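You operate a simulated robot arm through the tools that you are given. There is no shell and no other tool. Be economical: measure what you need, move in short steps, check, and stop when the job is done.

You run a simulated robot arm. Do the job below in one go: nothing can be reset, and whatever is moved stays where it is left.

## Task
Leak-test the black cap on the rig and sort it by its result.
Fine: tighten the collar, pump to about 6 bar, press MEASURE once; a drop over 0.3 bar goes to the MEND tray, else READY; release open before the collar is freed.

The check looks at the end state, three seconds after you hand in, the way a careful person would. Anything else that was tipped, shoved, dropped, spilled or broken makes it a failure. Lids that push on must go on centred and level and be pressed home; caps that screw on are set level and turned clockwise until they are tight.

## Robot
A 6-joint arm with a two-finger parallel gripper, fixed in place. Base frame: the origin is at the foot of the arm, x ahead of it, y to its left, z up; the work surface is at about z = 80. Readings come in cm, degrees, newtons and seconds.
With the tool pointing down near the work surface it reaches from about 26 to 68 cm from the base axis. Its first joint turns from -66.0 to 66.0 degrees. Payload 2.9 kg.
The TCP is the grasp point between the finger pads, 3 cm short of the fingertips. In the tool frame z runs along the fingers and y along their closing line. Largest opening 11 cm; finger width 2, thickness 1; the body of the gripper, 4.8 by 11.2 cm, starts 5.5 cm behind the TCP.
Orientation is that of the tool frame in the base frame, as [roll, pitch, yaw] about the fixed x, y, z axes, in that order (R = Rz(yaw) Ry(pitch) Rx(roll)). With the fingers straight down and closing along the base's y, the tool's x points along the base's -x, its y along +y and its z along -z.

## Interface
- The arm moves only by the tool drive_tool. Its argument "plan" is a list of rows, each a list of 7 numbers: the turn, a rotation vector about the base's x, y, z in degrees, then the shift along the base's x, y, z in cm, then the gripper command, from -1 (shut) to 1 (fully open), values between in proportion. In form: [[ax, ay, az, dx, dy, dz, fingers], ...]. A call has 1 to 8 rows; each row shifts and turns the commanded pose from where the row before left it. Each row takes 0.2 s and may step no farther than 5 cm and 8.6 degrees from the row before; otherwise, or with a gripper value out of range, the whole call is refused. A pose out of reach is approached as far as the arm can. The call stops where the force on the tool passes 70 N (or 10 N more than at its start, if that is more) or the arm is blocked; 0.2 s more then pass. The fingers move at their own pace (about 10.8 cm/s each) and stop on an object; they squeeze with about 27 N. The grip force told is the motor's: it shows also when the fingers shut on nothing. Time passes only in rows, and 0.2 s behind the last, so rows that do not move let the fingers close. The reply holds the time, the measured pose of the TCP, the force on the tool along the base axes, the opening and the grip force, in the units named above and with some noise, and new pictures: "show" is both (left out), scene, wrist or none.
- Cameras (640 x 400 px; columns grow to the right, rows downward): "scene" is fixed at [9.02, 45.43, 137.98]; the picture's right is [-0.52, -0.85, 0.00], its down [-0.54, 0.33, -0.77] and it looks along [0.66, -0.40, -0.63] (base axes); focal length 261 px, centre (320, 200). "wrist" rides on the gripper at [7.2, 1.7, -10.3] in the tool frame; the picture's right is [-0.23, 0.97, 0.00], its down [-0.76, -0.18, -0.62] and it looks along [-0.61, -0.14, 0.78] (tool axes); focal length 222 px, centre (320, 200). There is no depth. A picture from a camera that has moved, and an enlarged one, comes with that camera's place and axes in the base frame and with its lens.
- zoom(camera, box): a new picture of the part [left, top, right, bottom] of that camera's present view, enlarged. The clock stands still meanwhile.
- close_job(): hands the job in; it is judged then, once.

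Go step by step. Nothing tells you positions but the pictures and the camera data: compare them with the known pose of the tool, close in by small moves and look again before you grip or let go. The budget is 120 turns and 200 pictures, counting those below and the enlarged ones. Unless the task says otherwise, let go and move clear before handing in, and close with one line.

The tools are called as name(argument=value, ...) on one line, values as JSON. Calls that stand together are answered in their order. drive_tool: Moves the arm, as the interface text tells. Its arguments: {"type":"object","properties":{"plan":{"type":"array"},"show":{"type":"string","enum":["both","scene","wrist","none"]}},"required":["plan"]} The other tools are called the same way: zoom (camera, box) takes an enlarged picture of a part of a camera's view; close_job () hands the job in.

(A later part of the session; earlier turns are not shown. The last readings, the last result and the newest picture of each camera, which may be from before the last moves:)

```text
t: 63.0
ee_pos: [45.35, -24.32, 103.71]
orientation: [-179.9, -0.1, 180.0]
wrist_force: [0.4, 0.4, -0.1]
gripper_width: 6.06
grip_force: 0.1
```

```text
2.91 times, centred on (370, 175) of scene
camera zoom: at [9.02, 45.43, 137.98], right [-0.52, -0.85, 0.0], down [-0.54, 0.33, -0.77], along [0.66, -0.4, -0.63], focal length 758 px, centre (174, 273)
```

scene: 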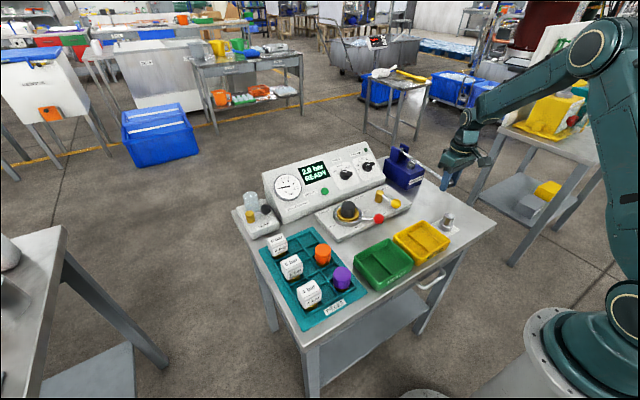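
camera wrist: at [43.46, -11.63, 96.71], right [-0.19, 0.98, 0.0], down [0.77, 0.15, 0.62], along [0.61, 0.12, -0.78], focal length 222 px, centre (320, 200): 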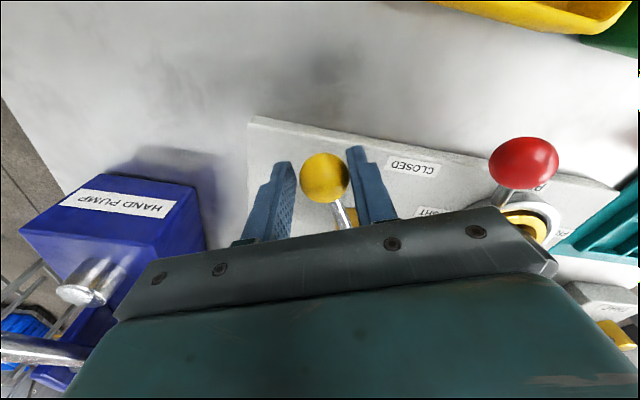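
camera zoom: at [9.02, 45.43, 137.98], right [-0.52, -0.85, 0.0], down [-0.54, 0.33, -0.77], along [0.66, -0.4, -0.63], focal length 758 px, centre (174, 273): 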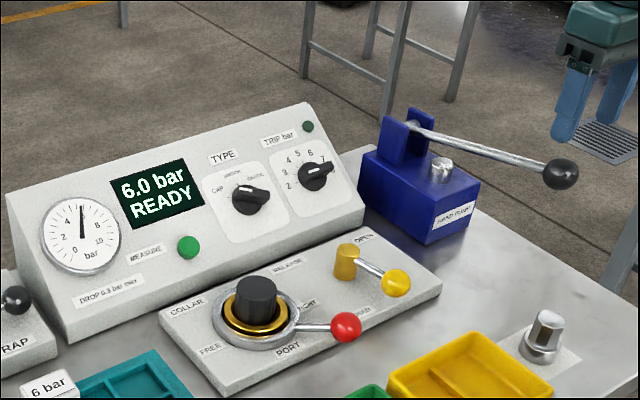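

Stable at 6.0 bar with the handle at rest. Now to the MEASURE button near (66.3, 8.6, 86.2), with the fingers closed.

drive_tool(plan=[[0, 0, 0, 1.5, 4.1, 0, 0], [0, 0, 0, 1.5, 4.1, 0, -1], [0, 0, 0, 1.5, 4.1, 0, -1], [0, 0, 0, 1.5, 4.1, 0, -1], [0, 0, 0, 1.5, 4.1, 0, -1], [0, 0, 0, 1.5, 4.1, 0, -1], [0, 0, 0, 1.5, 4.1, 0, -1], [0, 0, 0, 1.5, 4.2, 0, -1]], show="none")

drive_tool(plan=[[0, -8, 0, 0, 0, 0, -1], [0, -8, 0, 0, 0, 0, -1], [0, -8, 0, 0, 0, 0, -1], [0, -8, 0, 0, 0, 0, -1], [0, 0, 0, 1, 0, -2, -1], [0, 0, 0, 1.5, 0, -3, -1], [0, 0, 0, 0, 0, 0, -1]])

zoom(camera="wrist", box=[240, 100, 400, 210])

zoom(camera="scene", box=[280, 130, 380, 210])

```text
t: 64.8
ee_pos: [57.41, 8.62, 103.5]
orientation: [-180.0, -0.1, 179.9]
wrist_force: [0.1, 0.5, -0.1]
gripper_width: 0.0
grip_force: 26.9
```

```text
t: 66.4
ee_pos: [59.9, 8.59, 98.55]
orientation: [-180.0, 32.0, 180.0]
wrist_force: [0.7, -0.8, 0.0]
gripper_width: 0.0
grip_force: 26.9
camera wrist: at [48.21, 10.26, 103.56], right [0.19, 0.97, 0.12], down [0.31, -0.18, 0.93], along [0.93, -0.14, -0.34], focal length 222 px, centre (320, 200)
```

scene: 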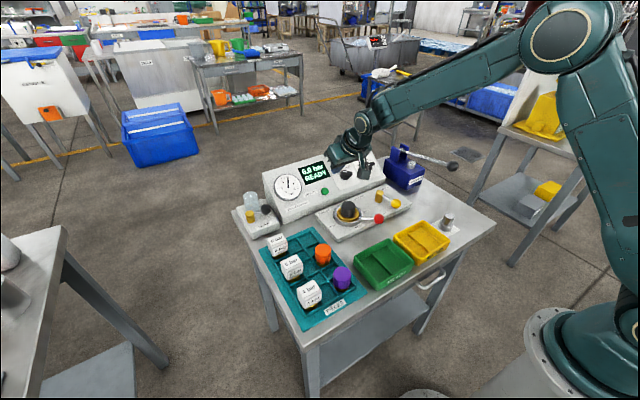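
wrist: 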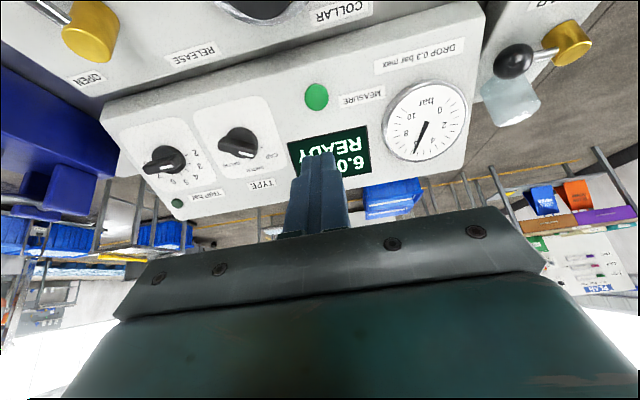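

```text
3.64 times, centred on (320, 155) of wrist
camera zoom: at [48.21, 10.26, 103.56], right [0.19, 0.97, 0.12], down [0.31, -0.18, 0.93], along [0.93, -0.14, -0.34], focal length 808 px, centre (320, 364)
```

zoom: 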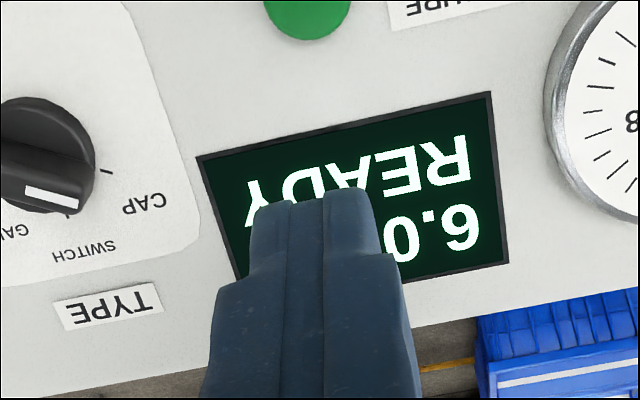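

```text
5.00 times, centred on (330, 170) of scene
camera zoom: at [9.02, 45.43, 137.98], right [-0.52, -0.85, 0.0], down [-0.54, 0.33, -0.77], along [0.66, -0.4, -0.63], focal length 1303 px, centre (270, 350)
```

zoom: 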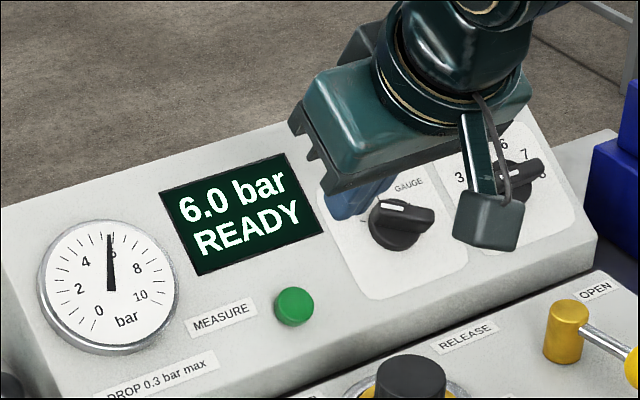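

I place the button at about (65.9, 8.65, 86.3). I'll bring the fingertip to 3 cm off it along the pressing line.

drive_tool(plan=[[0, 0, 0, 1.4, 0.05, -3.6, -1], [0, 0, 0, 1.4, 0, -3.55, -1], [0, 0, 0, 0, 0, 0, -1]])

zoom(camera="wrist", box=[240, 100, 400, 210])

zoom(camera="scene", box=[290, 150, 370, 210])

```text
t: 67.2
ee_pos: [62.6, 8.59, 91.45]
orientation: [-180.0, 32.0, 179.9]
wrist_force: [0.2, -0.2, 0.7]
gripper_width: 0.0
grip_force: 26.7
camera wrist: at [51.02, 10.34, 96.39], right [0.19, 0.97, 0.12], down [0.32, -0.18, 0.93], along [0.93, -0.14, -0.34], focal length 222 px, centre (320, 200)
```

scene: 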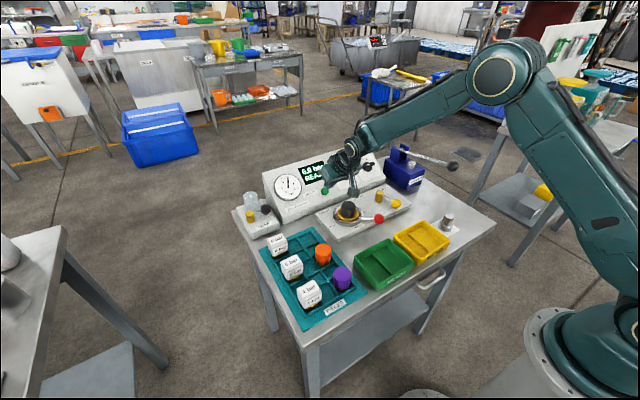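
wrist: 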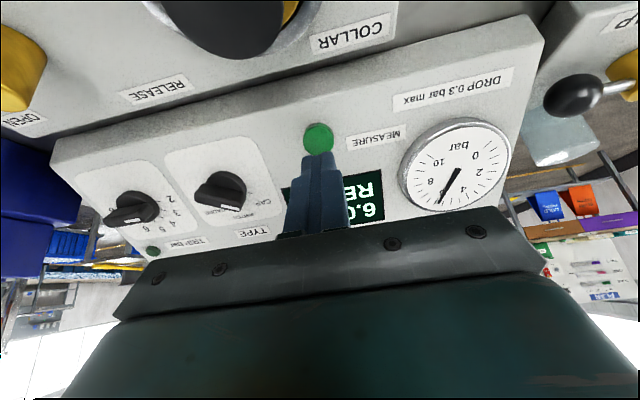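

```text
3.64 times, centred on (320, 155) of wrist
camera zoom: at [51.02, 10.34, 96.39], right [0.19, 0.97, 0.12], down [0.32, -0.18, 0.93], along [0.93, -0.14, -0.34], focal length 808 px, centre (320, 364)
```

zoom: 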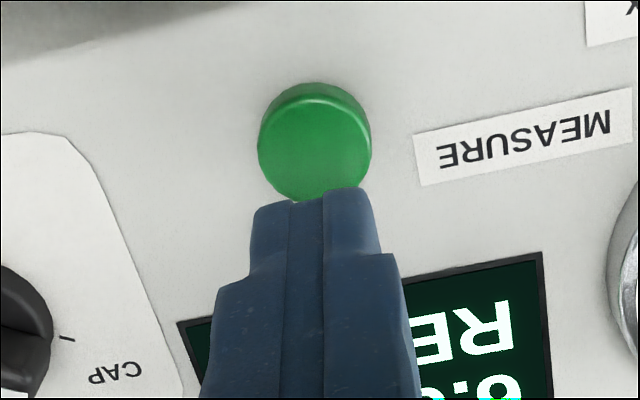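

```text
6.67 times, centred on (330, 180) of scene
camera zoom: at [9.02, 45.43, 137.98], right [-0.52, -0.85, 0.0], down [-0.54, 0.33, -0.77], along [0.66, -0.4, -0.63], focal length 1737 px, centre (253, 333)
```

zoom: 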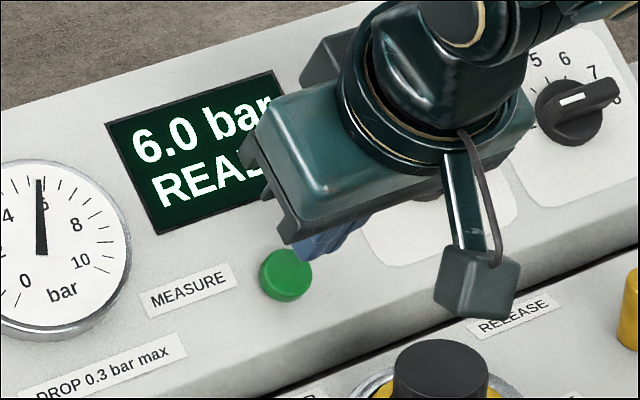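

Fingertip and button are aligned; about 3 cm remain. I advance most of the way.

drive_tool(plan=[[0, 0, 0, 0.65, 0.05, -1.1, -1], [0, 0, 0, 0.55, 0, -1.0, -1], [0, 0, 0, 0, 0, 0, -1]], show="none")

zoom(camera="wrist", box=[240, 80, 440, 220])

```text
t: 68.0
ee_pos: [63.96, 8.71, 89.21]
orientation: [-179.9, 31.9, -180.0]
wrist_force: [0.1, -0.1, -0.3]
gripper_width: 0.03
grip_force: 27.0
```

```text
2.86 times, centred on (340, 150) of wrist
camera zoom: at [52.19, 10.4, 94.31], right [0.19, 0.97, 0.12], down [0.32, -0.18, 0.93], along [0.93, -0.14, -0.34], focal length 635 px, centre (263, 343)
```

zoom: 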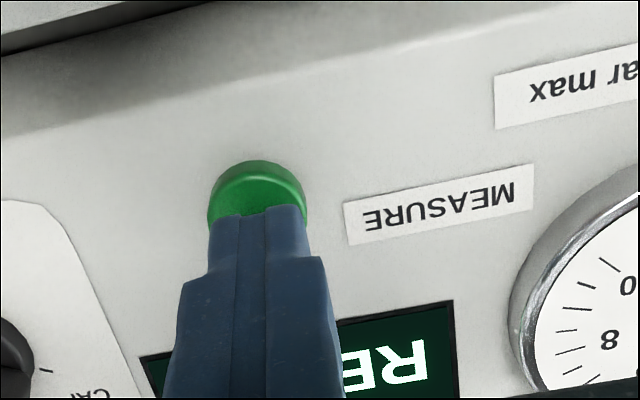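

The tip is over the button's face. Creeping in.

drive_tool(plan=[[0, 0, 0, 0.1, 0, -0.25, -1], [0, 0, 0, 0.1, 0, -0.25, -1], [0, 0, 0, 0, 0, 0, -1]], show="scene")

zoom(camera="wrist", box=[240, 80, 440, 220])

```text
t: 68.8
ee_pos: [64.01, 8.63, 88.71]
orientation: [180.0, 32.0, -179.9]
wrist_force: [0.3, -0.3, 0.0]
gripper_width: 0.0
grip_force: 26.7
```

scene: 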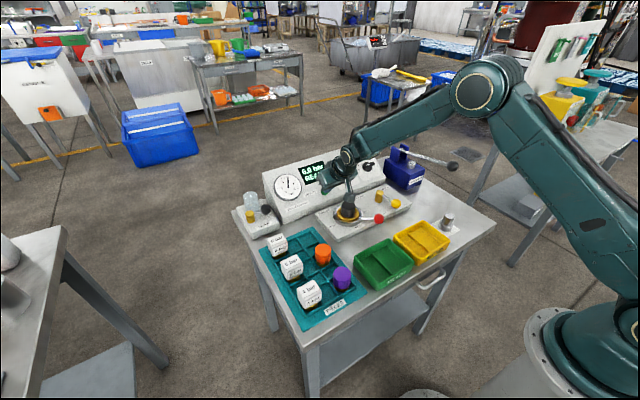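

```text
2.86 times, centred on (340, 150) of wrist
camera zoom: at [52.41, 10.33, 93.82], right [0.19, 0.97, 0.12], down [0.32, -0.18, 0.93], along [0.93, -0.14, -0.34], focal length 635 px, centre (263, 343)
```

zoom: 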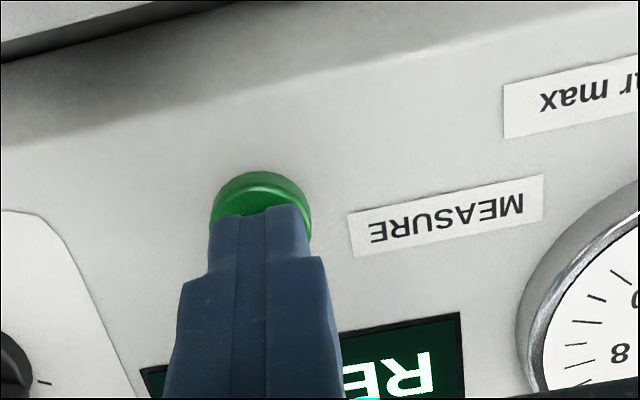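

Almost touching; a little further.

drive_tool(plan=[[0, 0, 0, 0.1, 0, -0.2, -1], [0, 0, 0, 0.1, 0, -0.2, -1], [0, 0, 0, 0, 0, 0, -1]], show="none")

zoom(camera="scene", box=[260, 150, 380, 230])

```text
t: 69.6
ee_pos: [64.24, 8.74, 88.55]
orientation: [179.9, 31.9, -180.0]
wrist_force: [0.5, -1.0, 0.1]
gripper_width: 0.0
grip_force: 26.8
```

```text
5.00 times, centred on (320, 190) of scene
camera zoom: at [9.02, 45.43, 137.98], right [-0.52, -0.85, 0.0], down [-0.54, 0.33, -0.77], along [0.66, -0.4, -0.63], focal length 1303 px, centre (320, 250)
```

zoom: 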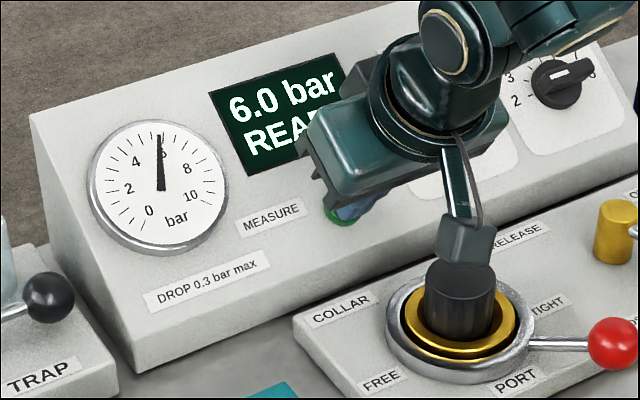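

Still no contact force; continuing in small steps.

drive_tool(plan=[[0, 0, 0, 0.1, 0, -0.2, -1], [0, 0, 0, 0.1, 0, -0.2, -1], [0, 0, 0, 0, 0, 0, -1]], show="none")

zoom(camera="scene", box=[260, 150, 380, 230])

```text
t: 70.4
ee_pos: [64.47, 8.73, 88.04]
orientation: [180.0, 32.0, 180.0]
wrist_force: [-0.5, 0.5, 1.8]
gripper_width: 0.0
grip_force: 27.2
```

```text
5.00 times, centred on (320, 190) of scene
camera zoom: at [9.01, 45.43, 137.98], right [-0.52, -0.85, 0.0], down [-0.54, 0.33, -0.77], along [0.66, -0.4, -0.63], focal length 1303 px, centre (320, 250)
```

zoom: 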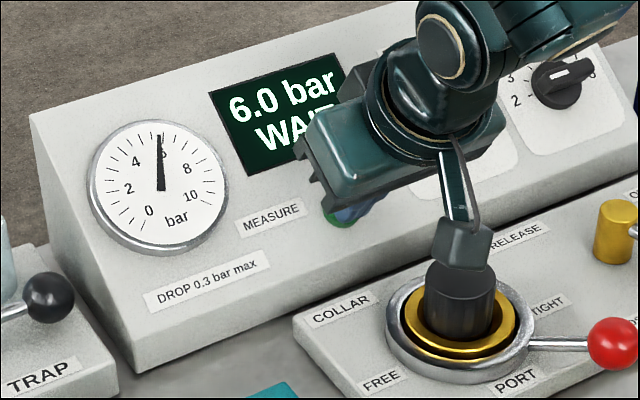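

The display now says WAIT, so MEASURE has registered. I retract along the same line and wait for the result.

drive_tool(plan=[[0, 0, 0, -1, 0, 1.7, -1], [0, 0, 0, -1.5, 0, 3, -1], [0, 0, 0, -2, 0, 4, -1], [0, 0, 0, 0, 0, 0, -1], [0, 0, 0, 0, 0, 0, -1], [0, 0, 0, 0, 0, 0, -1], [0, 0, 0, 0, 0, 0, -1], [0, 0, 0, 0, 0, 0, -1]], show="none")

zoom(camera="scene", box=[260, 150, 380, 230])

```text
t: 72.2
ee_pos: [59.87, 8.59, 96.79]
orientation: [179.9, 32.0, -180.0]
wrist_force: [0.9, -0.6, 0.5]
gripper_width: 0.0
grip_force: 26.9
```

```text
5.00 times, centred on (320, 190) of scene
camera zoom: at [9.02, 45.43, 137.98], right [-0.52, -0.85, 0.0], down [-0.54, 0.33, -0.77], along [0.66, -0.4, -0.63], focal length 1303 px, centre (320, 250)
```

zoom: 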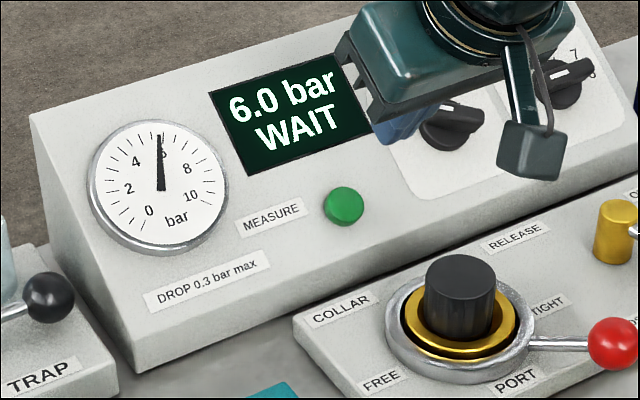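

Still WAIT; I straighten the tool meanwhile.

drive_tool(plan=[[0, 0, 0, -1, -1, 3, -1], [0, 8, 0, -1, -2, 1, -1], [0, 8, 0, -1, -3, 0, -1], [0, 8, 0, -1, -3, 0, 0], [0, 8, 0, -1, -3, 0, 0], [0, 0, 0, -2, -3, 0, 0], [0, 0, 0, -2, -1, 0, 0], [0, 0, 0, -1, 0, -1, 0]], show="none")

zoom(camera="scene", box=[260, 150, 380, 230])

```text
t: 74.0
ee_pos: [49.92, -7.42, 99.84]
orientation: [180.0, 0.0, 179.9]
wrist_force: [-1.0, 0.1, -0.2]
gripper_width: 5.51
grip_force: 0.0
```

```text
5.00 times, centred on (320, 190) of scene
camera zoom: at [9.02, 45.43, 137.98], right [-0.52, -0.85, 0.0], down [-0.54, 0.33, -0.77], along [0.66, -0.4, -0.63], focal length 1303 px, centre (320, 250)
```

zoom: 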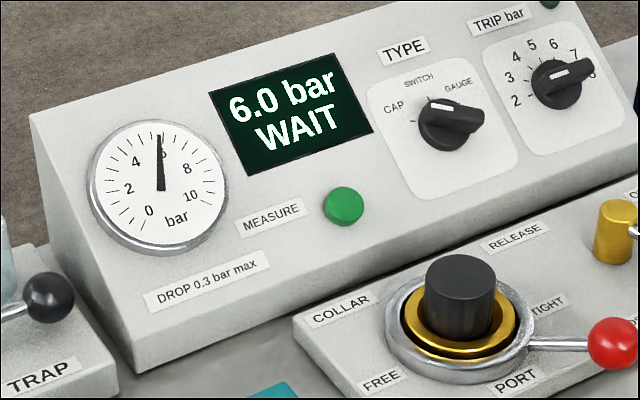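

Above the release lever now; waiting for the result.

drive_tool(plan=[[0, 0, 0, 0, 0, 0, 0], [0, 0, 0, 0, 0, 0, 0], [0, 0, 0, 0, 0, 0, 0], [0, 0, 0, 0, 0, 0, 0], [0, 0, 0, 0, 0, 0, 0], [0, 0, 0, 0, 0, 0, 0], [0, 0, 0, 0, 0, 0, 0], [0, 0, 0, 0, 0, 0, 0]], show="none")

drive_tool(plan=[[0, 0, 0, 0, 0, 0, 0], [0, 0, 0, 0, 0, 0, 0], [0, 0, 0, 0, 0, 0, 0], [0, 0, 0, 0, 0, 0, 0], [0, 0, 0, 0, 0, 0, 0], [0, 0, 0, 0, 0, 0, 0], [0, 0, 0, 0, 0, 0, 0], [0, 0, 0, 0, 0, 0, 0]], show="none")

zoom(camera="scene", box=[260, 150, 380, 230])

```text
t: 75.8
ee_pos: [49.94, -7.29, 99.85]
orientation: [-179.9, 0.0, -179.9]
wrist_force: [0.9, 0.7, 0.3]
gripper_width: 5.5
grip_force: 0.0
```

```text
t: 77.6
ee_pos: [49.92, -7.43, 99.83]
orientation: [-180.0, 0.1, 179.9]
wrist_force: [0.1, 0.0, 0.6]
gripper_width: 5.5
grip_force: 0.2
```

```text
5.00 times, centred on (320, 190) of scene
camera zoom: at [9.02, 45.43, 137.98], right [-0.52, -0.85, 0.0], down [-0.54, 0.33, -0.77], along [0.66, -0.4, -0.63], focal length 1303 px, centre (320, 250)
```

zoom: 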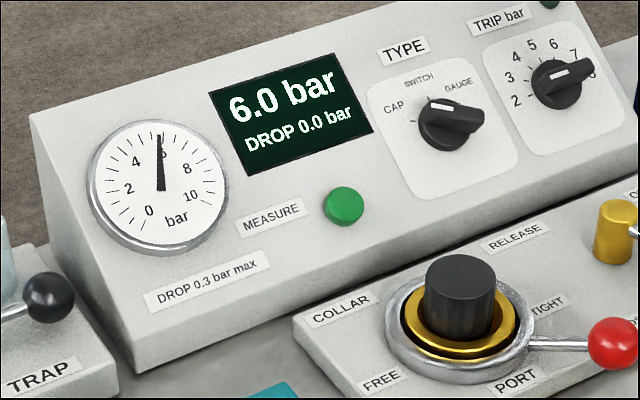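

Result: DROP 0.0 bar. I'll double-check the TYPE knob's pointer closely before trusting it.

zoom(camera="scene", box=[330, 155, 370, 185])

zoom(camera="wrist", box=[220, 100, 400, 220])

zoom(camera="scene", box=[265, 155, 335, 205])

```text
13.33 times, centred on (350, 170) of scene
camera zoom: at [9.02, 45.43, 137.98], right [-0.52, -0.85, 0.0], down [-0.54, 0.33, -0.77], along [0.66, -0.4, -0.63], focal length 3475 px, centre (-80, 600)
```

zoom: 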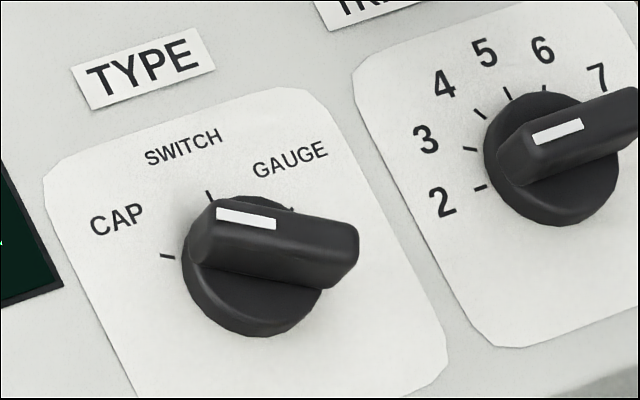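

```text
3.33 times, centred on (310, 160) of wrist
camera zoom: at [42.63, -5.63, 110.23], right [0.23, 0.97, 0.0], down [0.76, -0.18, 0.62], along [0.61, -0.14, -0.78], focal length 740 px, centre (353, 333)
```

zoom: 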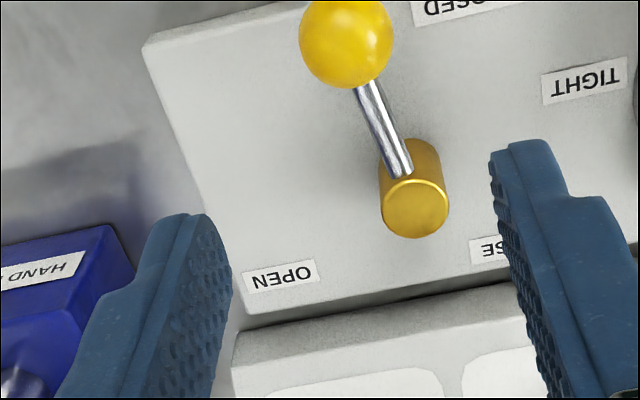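

```text
8.00 times, centred on (300, 180) of scene
camera zoom: at [9.02, 45.43, 137.98], right [-0.52, -0.85, 0.0], down [-0.54, 0.33, -0.77], along [0.66, -0.4, -0.63], focal length 2085 px, centre (480, 360)
```

zoom: 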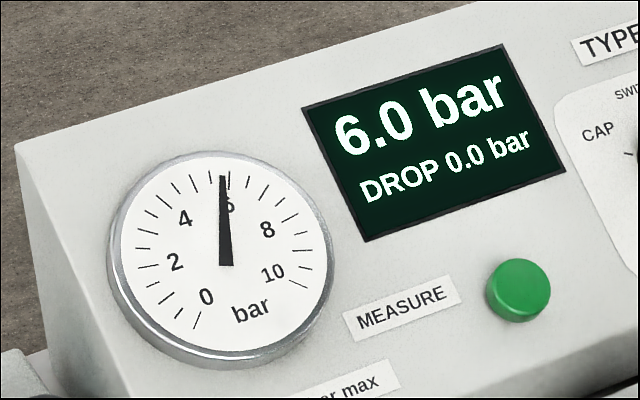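

The pointer lines up with the CAP tick, so drop 0.0 bar is valid: this cap goes to READY. Now I lower around the release ball to open it.

drive_tool(plan=[[0, 0, 0, 0, 0, -4.5, 0], [0, 0, 0, 0, 0, -4.5, 0], [0, 0, 0, 0, 0, -4.6, 0], [0, 0, 0, 0, 0, 0, -0.35], [0, 0, 0, 0, 0, 0, -0.35]], show="none")

drive_tool(plan=[[0, 0, 8, 0.2, -0.95, 0, -0.35], [0, 0, 8, 0.33, -0.91, 0, -0.35], [0, 0, 8, 0.46, -0.85, 0, -0.35], [0, 0, 8, 0.57, -0.79, 0, -0.35], [0, 0, 8, 0.67, -0.69, 0, -0.35], [0, 0, 8, 0.76, -0.6, 0, -0.35], [0, 0, 0, 0, 0, 0, -0.35]])

zoom(camera="scene", box=[260, 130, 440, 230])

```text
t: 78.8
ee_pos: [49.98, -7.34, 86.2]
orientation: [180.0, -0.1, 180.0]
wrist_force: [-0.9, -3.7, -1.1]
gripper_width: 3.75
grip_force: 2.2
```

```text
t: 80.4
ee_pos: [52.93, -12.09, 86.23]
orientation: [-180.0, 0.0, -131.9]
wrist_force: [0.7, -0.6, 0.0]
gripper_width: 3.59
grip_force: 0.1
camera wrist: at [46.8, -16.4, 96.6], right [-0.57, 0.82, 0.0], down [0.64, 0.45, 0.62], along [0.51, 0.36, -0.78], focal length 222 px, centre (320, 200)
```

scene: 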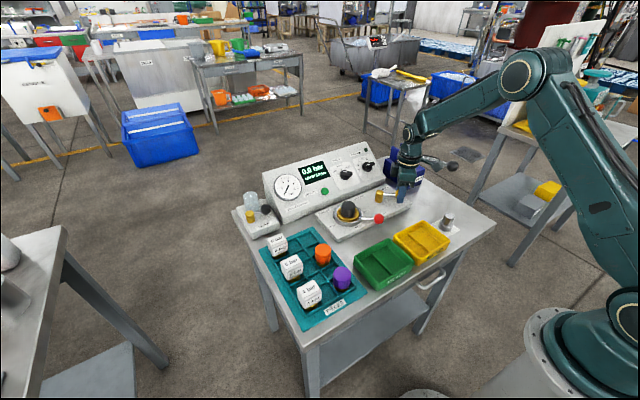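
wrist: 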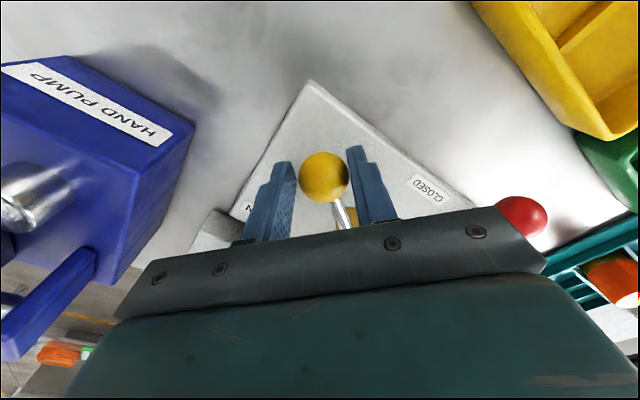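

```text
3.56 times, centred on (350, 180) of scene
camera zoom: at [9.02, 45.43, 137.98], right [-0.52, -0.85, 0.0], down [-0.54, 0.33, -0.77], along [0.66, -0.4, -0.63], focal length 927 px, centre (213, 271)
```

zoom: 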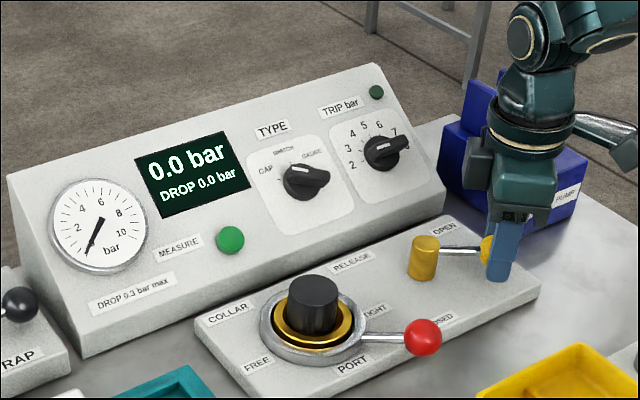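

Pressure vented to 0. I continue the lever toward its OPEN stop, carefully because the pump is near.

drive_tool(plan=[[0, 0, 8, 0.84, -0.49, 0, -0.35], [0, 0, 8, 0.9, -0.36, 0, -0.35], [0, 0, 0, 0, 0, 0, -0.35]])

zoom(camera="wrist", box=[220, 100, 420, 230])

```text
t: 81.2
ee_pos: [54.7, -12.92, 86.18]
orientation: [-180.0, 0.0, -115.9]
wrist_force: [0.3, -0.4, 0.4]
gripper_width: 3.58
grip_force: 0.3
camera wrist: at [49.93, -18.77, 96.58], right [-0.78, 0.63, 0.0], down [0.49, 0.61, 0.62], along [0.39, 0.48, -0.78], focal length 222 px, centre (320, 200)
```

scene: 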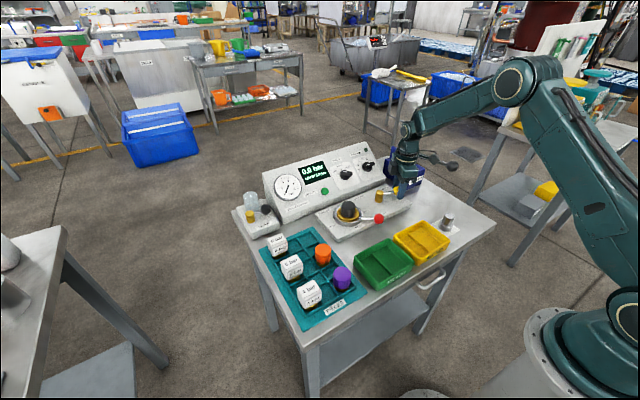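
wrist: 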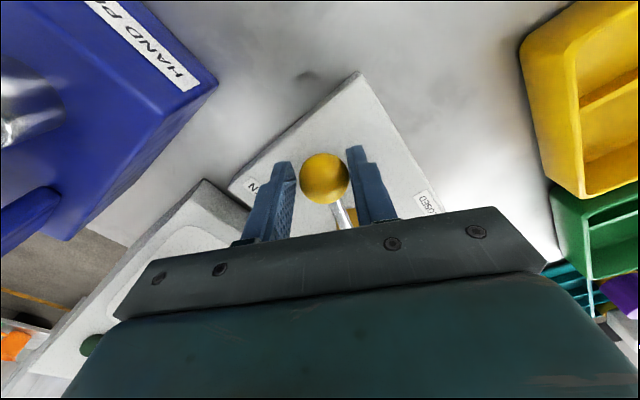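

```text
3.08 times, centred on (320, 165) of wrist
camera zoom: at [49.93, -18.77, 96.58], right [-0.78, 0.63, 0.0], down [0.49, 0.61, 0.62], along [0.39, 0.48, -0.78], focal length 684 px, centre (320, 308)
```

zoom: 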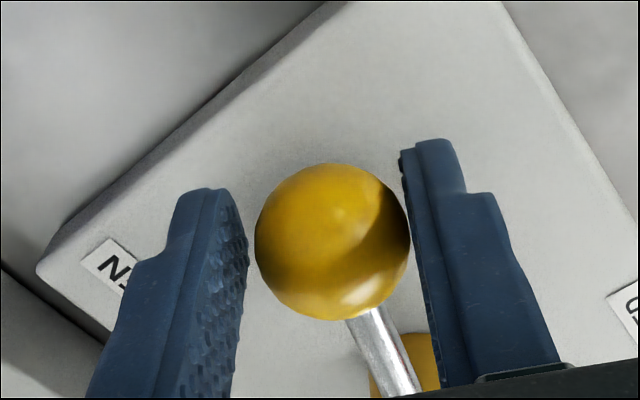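

No stop yet; a bit further without turning the tool.

drive_tool(plan=[[0, 0, 4, 0.6, -0.15, 0, -0.35], [0, 0, 4, 0.5, -0.1, 0, -0.35], [0, 0, 0, 0.4, -0.05, 0, -0.35], [0, 0, 0, 0, 0, 0, -0.35]], show="wrist")

```text
t: 82.2
ee_pos: [56.18, -13.32, 86.23]
orientation: [-180.0, -0.1, -107.9]
wrist_force: [0.2, -0.2, -0.6]
gripper_width: 3.61
grip_force: 0.2
camera wrist: at [52.29, -19.67, 96.6], right [-0.86, 0.52, 0.0], down [0.4, 0.67, 0.62], along [0.32, 0.53, -0.78], focal length 222 px, centre (320, 200)
```

wrist: 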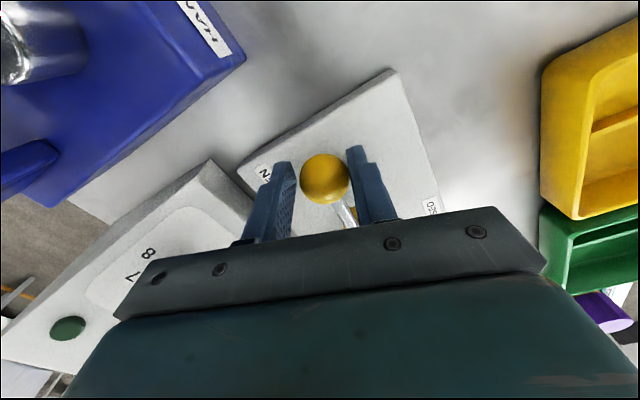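

drive_tool(plan=[[0, 0, 4, 0.5, 0.0, 0, -0.35], [0, 0, 4, 0.5, 0.05, 0, -0.35], [0, 0, 0, 0.4, 0.05, 0, -0.35], [0, 0, 0, 0, 0, 0, -0.35]])

zoom(camera="scene", box=[340, 140, 440, 220])

```text
t: 83.2
ee_pos: [57.32, -13.49, 86.11]
orientation: [179.6, 0.0, -100.1]
wrist_force: [-23.9, -4.1, 5.2]
gripper_width: 4.72
grip_force: 10.9
camera wrist: at [54.4, -20.13, 96.55], right [-0.92, 0.39, 0.01], down [0.31, 0.72, 0.62], along [0.24, 0.57, -0.78], focal length 222 px, centre (320, 200)
```

scene: 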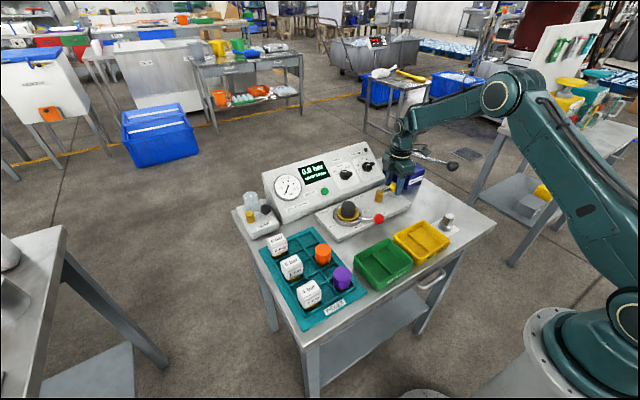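
wrist: 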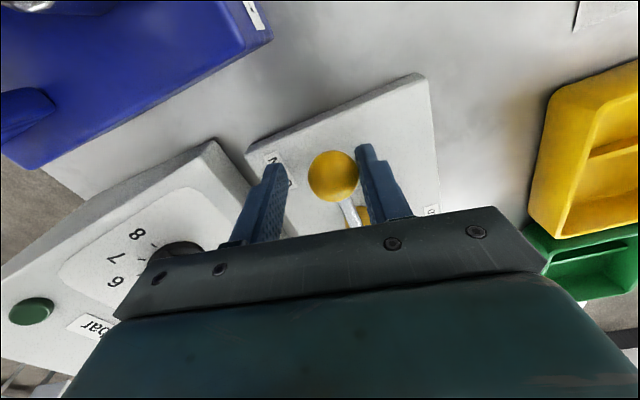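

```text
5.00 times, centred on (390, 180) of scene
camera zoom: at [8.95, 45.42, 137.99], right [-0.52, -0.85, 0.0], down [-0.54, 0.33, -0.77], along [0.66, -0.4, -0.63], focal length 1303 px, centre (-30, 300)
```

zoom: 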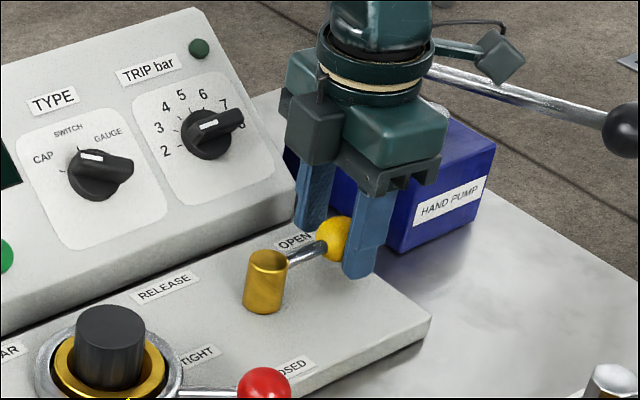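

The OPEN stop is reached and pressure is 0. I back off, rise, and unwind the tool.

drive_tool(plan=[[0, 0, 0, -0.9, 0, 0, -0.2], [0, 0, 0, 0, 0, 0.5, -0.1], [0, 0, 0, 0, 0, 4, -0.1], [0, 0, 0, -0.5, 1, 4, -0.1], [0, 0, 0, -1, 2, 3, -0.1], [0, 0, -8, -1, 2, 0, 0], [0, 0, -8, -1, 2, 0, 0], [0, 0, -8, -1, 2, 0, 0]], show="none")

drive_tool(plan=[[0, 0, -8, -1, 1.5, 0, 0], [0, 0, -8, -1, 1.5, 0, 0], [0, 0, -8, -1, 1.5, 0, 0], [0, 0, -8, -1, 1, 0, 0], [0, 0, -8, -0.4, 0.5, 0, 0], [0, 0, -8, 0, 0, 0, 0], [0, 0, -8, 0, 0, 0, 0], [0, 0, 0, 0, 0, 0, 0]])

zoom(camera="scene", box=[310, 170, 410, 250])

```text
t: 85.0
ee_pos: [52.19, -4.33, 97.69]
orientation: [179.9, 0.0, -124.1]
wrist_force: [0.1, 0.0, -0.1]
gripper_width: 5.49
grip_force: 0.1
```

```text
t: 86.8
ee_pos: [47.71, 1.86, 97.73]
orientation: [179.9, 0.0, 179.9]
wrist_force: [0.7, 0.3, -0.2]
gripper_width: 5.51
grip_force: 0.1
camera wrist: at [40.5, 3.5, 108.1], right [0.23, 0.97, 0.0], down [0.76, -0.18, 0.62], along [0.61, -0.14, -0.78], focal length 222 px, centre (320, 200)
```

scene: 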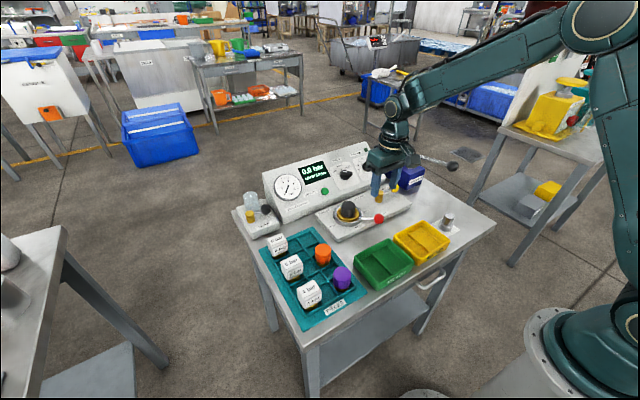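
wrist: 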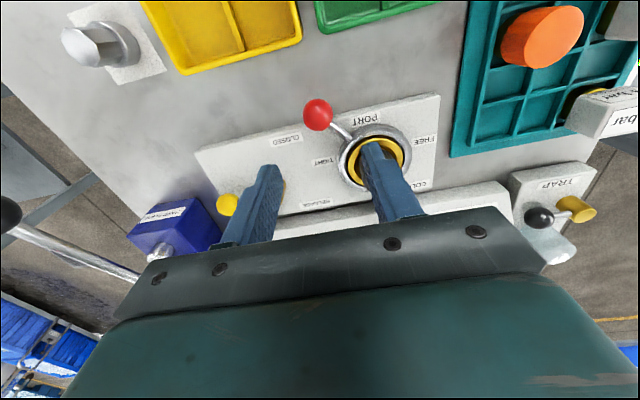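

```text
5.00 times, centred on (360, 210) of scene
camera zoom: at [9.02, 45.43, 137.98], right [-0.52, -0.85, 0.0], down [-0.54, 0.33, -0.77], along [0.66, -0.4, -0.63], focal length 1303 px, centre (120, 150)
```

zoom: 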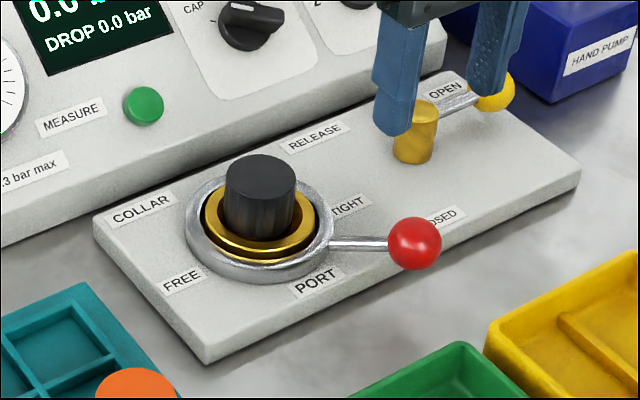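

Release stays OPEN. The red ball is right below at about (47.5, 1.75); I'll lower around it and swing the collar back to FREE.

drive_tool(plan=[[0, 0, 0, -0.15, -0.05, -4, 0], [0, 0, 0, 0, 0, -4, 0], [0, 0, 0, 0, 0, -3.8, 0], [0, 0, 0, 0, 0, 0, -0.35], [0, 0, 0, 0, 0, 0, -0.35]], show="wrist")

drive_tool(plan=[[0, 0, 0, -0.82, 1.42, 0, -0.35], [0, 0, 0, -0.56, 1.54, 0, -0.35], [0, 0, 0, -0.28, 1.61, 0, -0.35], [0, 0, 0, 0, 1.64, 0, -0.35], [0, 0, 0, 0.28, 1.61, 0, -0.35], [0, 0, 0, 0.56, 1.54, 0, -0.35], [0, 0, 0, 0.82, 1.42, 0, -0.35], [0, 0, 0, 0.4, 0.6, 0, -0.35]])

```text
t: 88.0
ee_pos: [47.62, 1.72, 85.8]
orientation: [179.9, 0.0, -179.9]
wrist_force: [0.3, -0.4, -1.6]
gripper_width: 3.59
grip_force: 0.0
camera wrist: at [40.29, 3.49, 96.34], right [0.23, 0.97, 0.0], down [0.76, -0.18, 0.62], along [0.61, -0.14, -0.78], focal length 222 px, centre (320, 200)
```

wrist: 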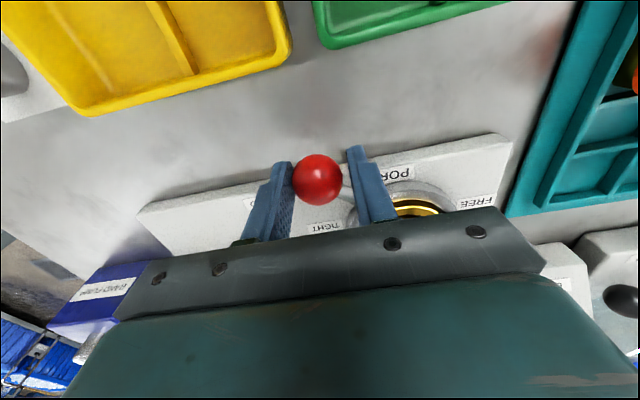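

```text
t: 89.8
ee_pos: [47.98, 12.98, 85.99]
orientation: [-179.8, -0.2, 179.9]
wrist_force: [-5.2, -11.6, 1.7]
gripper_width: 4.18
grip_force: 6.4
camera wrist: at [40.69, 14.74, 96.29], right [0.23, 0.97, 0.0], down [0.76, -0.18, 0.62], along [0.6, -0.15, -0.78], focal length 222 px, centre (320, 200)
```

scene: 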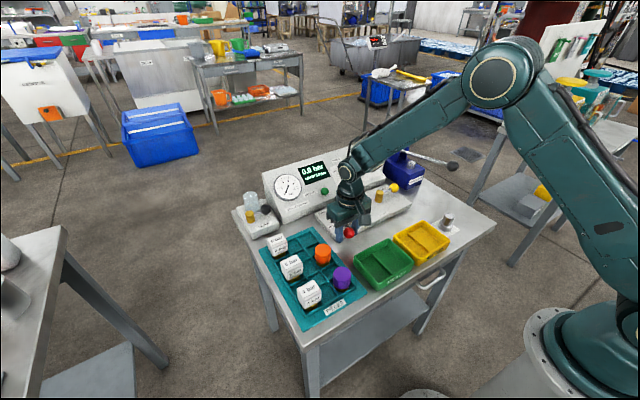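
wrist: 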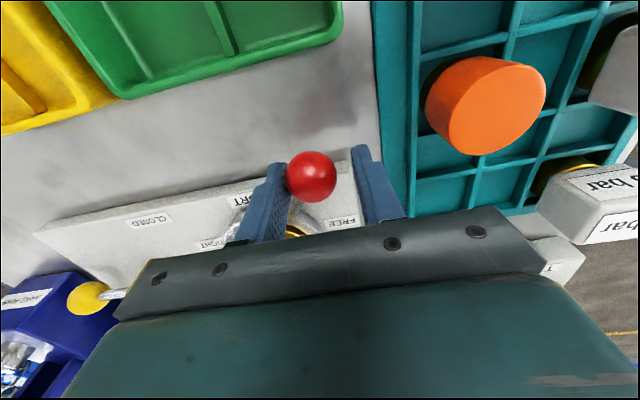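

The collar is back at the FREE stop. I let go, rise and move above the cap.

drive_tool(plan=[[0, 0, 0, -0.3, -0.6, 0, -0.2], [0, 0, 0, 0, 0, 0, 0], [0, 0, 0, 0, 0, 2, 0], [0, 0, 0, 0, 0, 4, 0], [0, 0, 0, 1.5, -1, 4, 0], [0, 0, 0, 3, -2.5, 0, 0], [0, 0, 0, 3, -2, 0, 0], [0, 0, 0, 0, 0, 0, 0]], show="none")

zoom(camera="wrist", box=[240, 60, 400, 200])

zoom(camera="scene", box=[310, 170, 410, 250])

```text
t: 91.6
ee_pos: [55.38, 7.01, 95.98]
orientation: [180.0, 0.0, 180.0]
wrist_force: [0.0, 0.2, 0.0]
gripper_width: 5.48
grip_force: 0.2
```

```text
2.86 times, centred on (320, 130) of wrist
camera zoom: at [47.95, 8.7, 106.34], right [0.23, 0.97, 0.0], down [0.76, -0.18, 0.62], along [0.61, -0.14, -0.78], focal length 635 px, centre (320, 400)
```

zoom: 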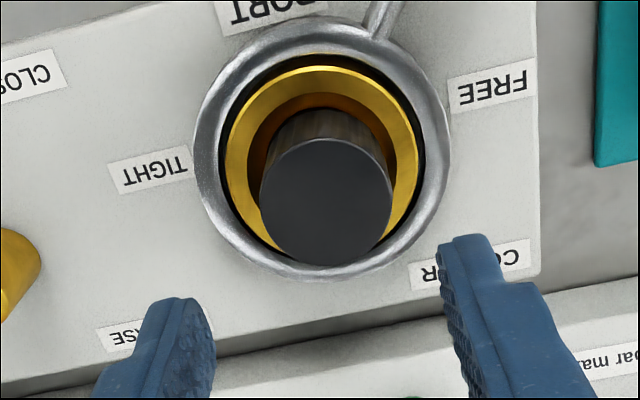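

```text
5.00 times, centred on (360, 210) of scene
camera zoom: at [9.02, 45.43, 137.98], right [-0.52, -0.85, 0.0], down [-0.54, 0.33, -0.77], along [0.66, -0.4, -0.63], focal length 1303 px, centre (120, 150)
```

zoom: 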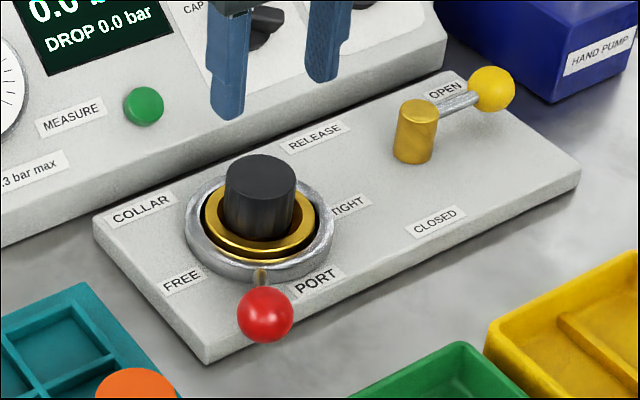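

Collar FREE, release OPEN. The cap centre is at (55.28, 7.24); I descend onto it with a narrow opening.

drive_tool(plan=[[0, 0, 0, -0.05, 0.2, -4, -0.05], [0, 0, 0, 0, 0, -3, -0.08], [0, 0, 0, 0, 0, -1.3, -0.08], [0, 0, 0, 0, 0, -0.4, -0.08], [0, 0, 0, 0, 0, 0, -0.08]], show="wrist")

```text
t: 92.8
ee_pos: [55.12, 7.23, 87.13]
orientation: [180.0, -0.1, 180.0]
wrist_force: [0.7, 0.8, -0.6]
gripper_width: 5.06
grip_force: 0.1
camera wrist: at [47.87, 8.97, 97.56], right [0.23, 0.97, 0.0], down [0.76, -0.18, 0.62], along [0.61, -0.14, -0.78], focal length 222 px, centre (320, 200)
```

wrist: 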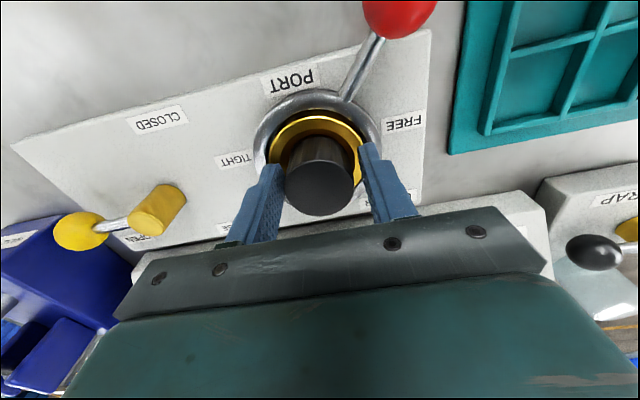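

Centred with no contact force. Closing and lifting slowly.

drive_tool(plan=[[0, 0, 0, 0, 0, 0, -0.4], [0, 0, 0, 0, 0, 0, -1], [0, 0, 0, 0, 0, 0, -1], [0, 0, 0, 0, 0, 0.4, -1], [0, 0, 0, 0, 0, 0.8, -1], [0, 0, 0, 0, 0, 1, -1], [0, 0, 0, 0, 0, 1.2, -1], [0, 0, 0, 0, 0, 1.2, -1]], show="wrist")

drive_tool(plan=[[0, 0, 0, 0, 0, 1.5, -1], [0, 0, 0, 0, 0, 1.5, -1], [0, 0, 0, 0, 0, 1.5, -1], [0, 0, 0, 0, 0, 0, -1]])

zoom(camera="scene", box=[340, 190, 460, 300])

```text
t: 94.6
ee_pos: [55.23, 7.27, 91.62]
orientation: [-180.0, 0.0, 180.0]
wrist_force: [0.2, 0.1, -0.9]
gripper_width: 4.1
grip_force: 26.4
camera wrist: at [47.92, 8.92, 102.19], right [0.23, 0.97, 0.0], down [0.76, -0.18, 0.62], along [0.61, -0.14, -0.78], focal length 222 px, centre (320, 200)
```

wrist: 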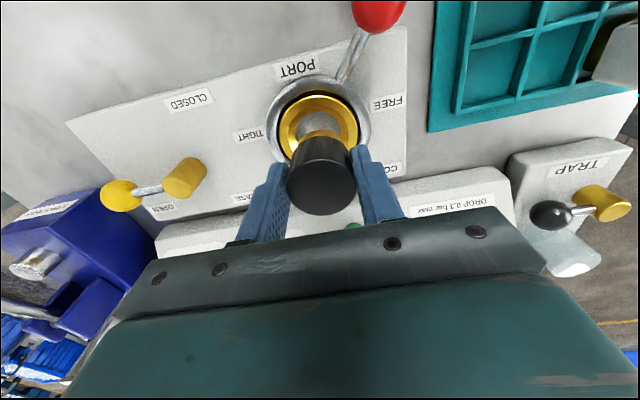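

```text
t: 95.6
ee_pos: [55.18, 7.2, 96.4]
orientation: [-180.0, 0.1, 180.0]
wrist_force: [-0.8, 0.3, -1.5]
gripper_width: 4.11
grip_force: 26.9
camera wrist: at [47.89, 8.89, 106.7], right [0.23, 0.97, 0.0], down [0.76, -0.18, 0.62], along [0.61, -0.14, -0.78], focal length 222 px, centre (320, 200)
```

scene: 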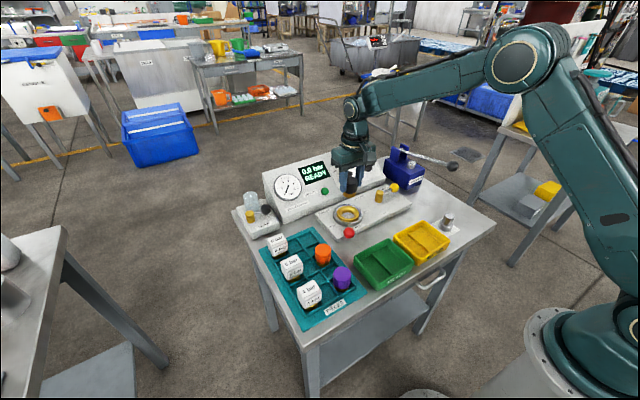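
wrist: 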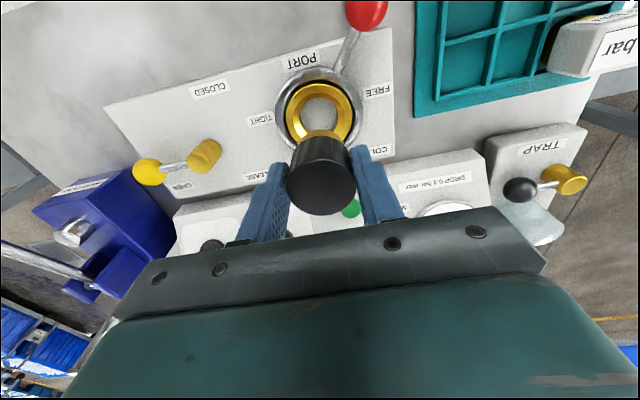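

```text
3.64 times, centred on (400, 245) of scene
camera zoom: at [9.02, 45.43, 137.98], right [-0.52, -0.85, 0.0], down [-0.54, 0.33, -0.77], along [0.66, -0.4, -0.63], focal length 948 px, centre (29, 36)
```

zoom: 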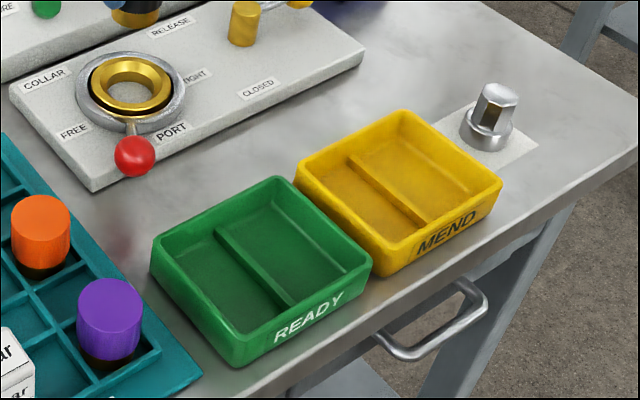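

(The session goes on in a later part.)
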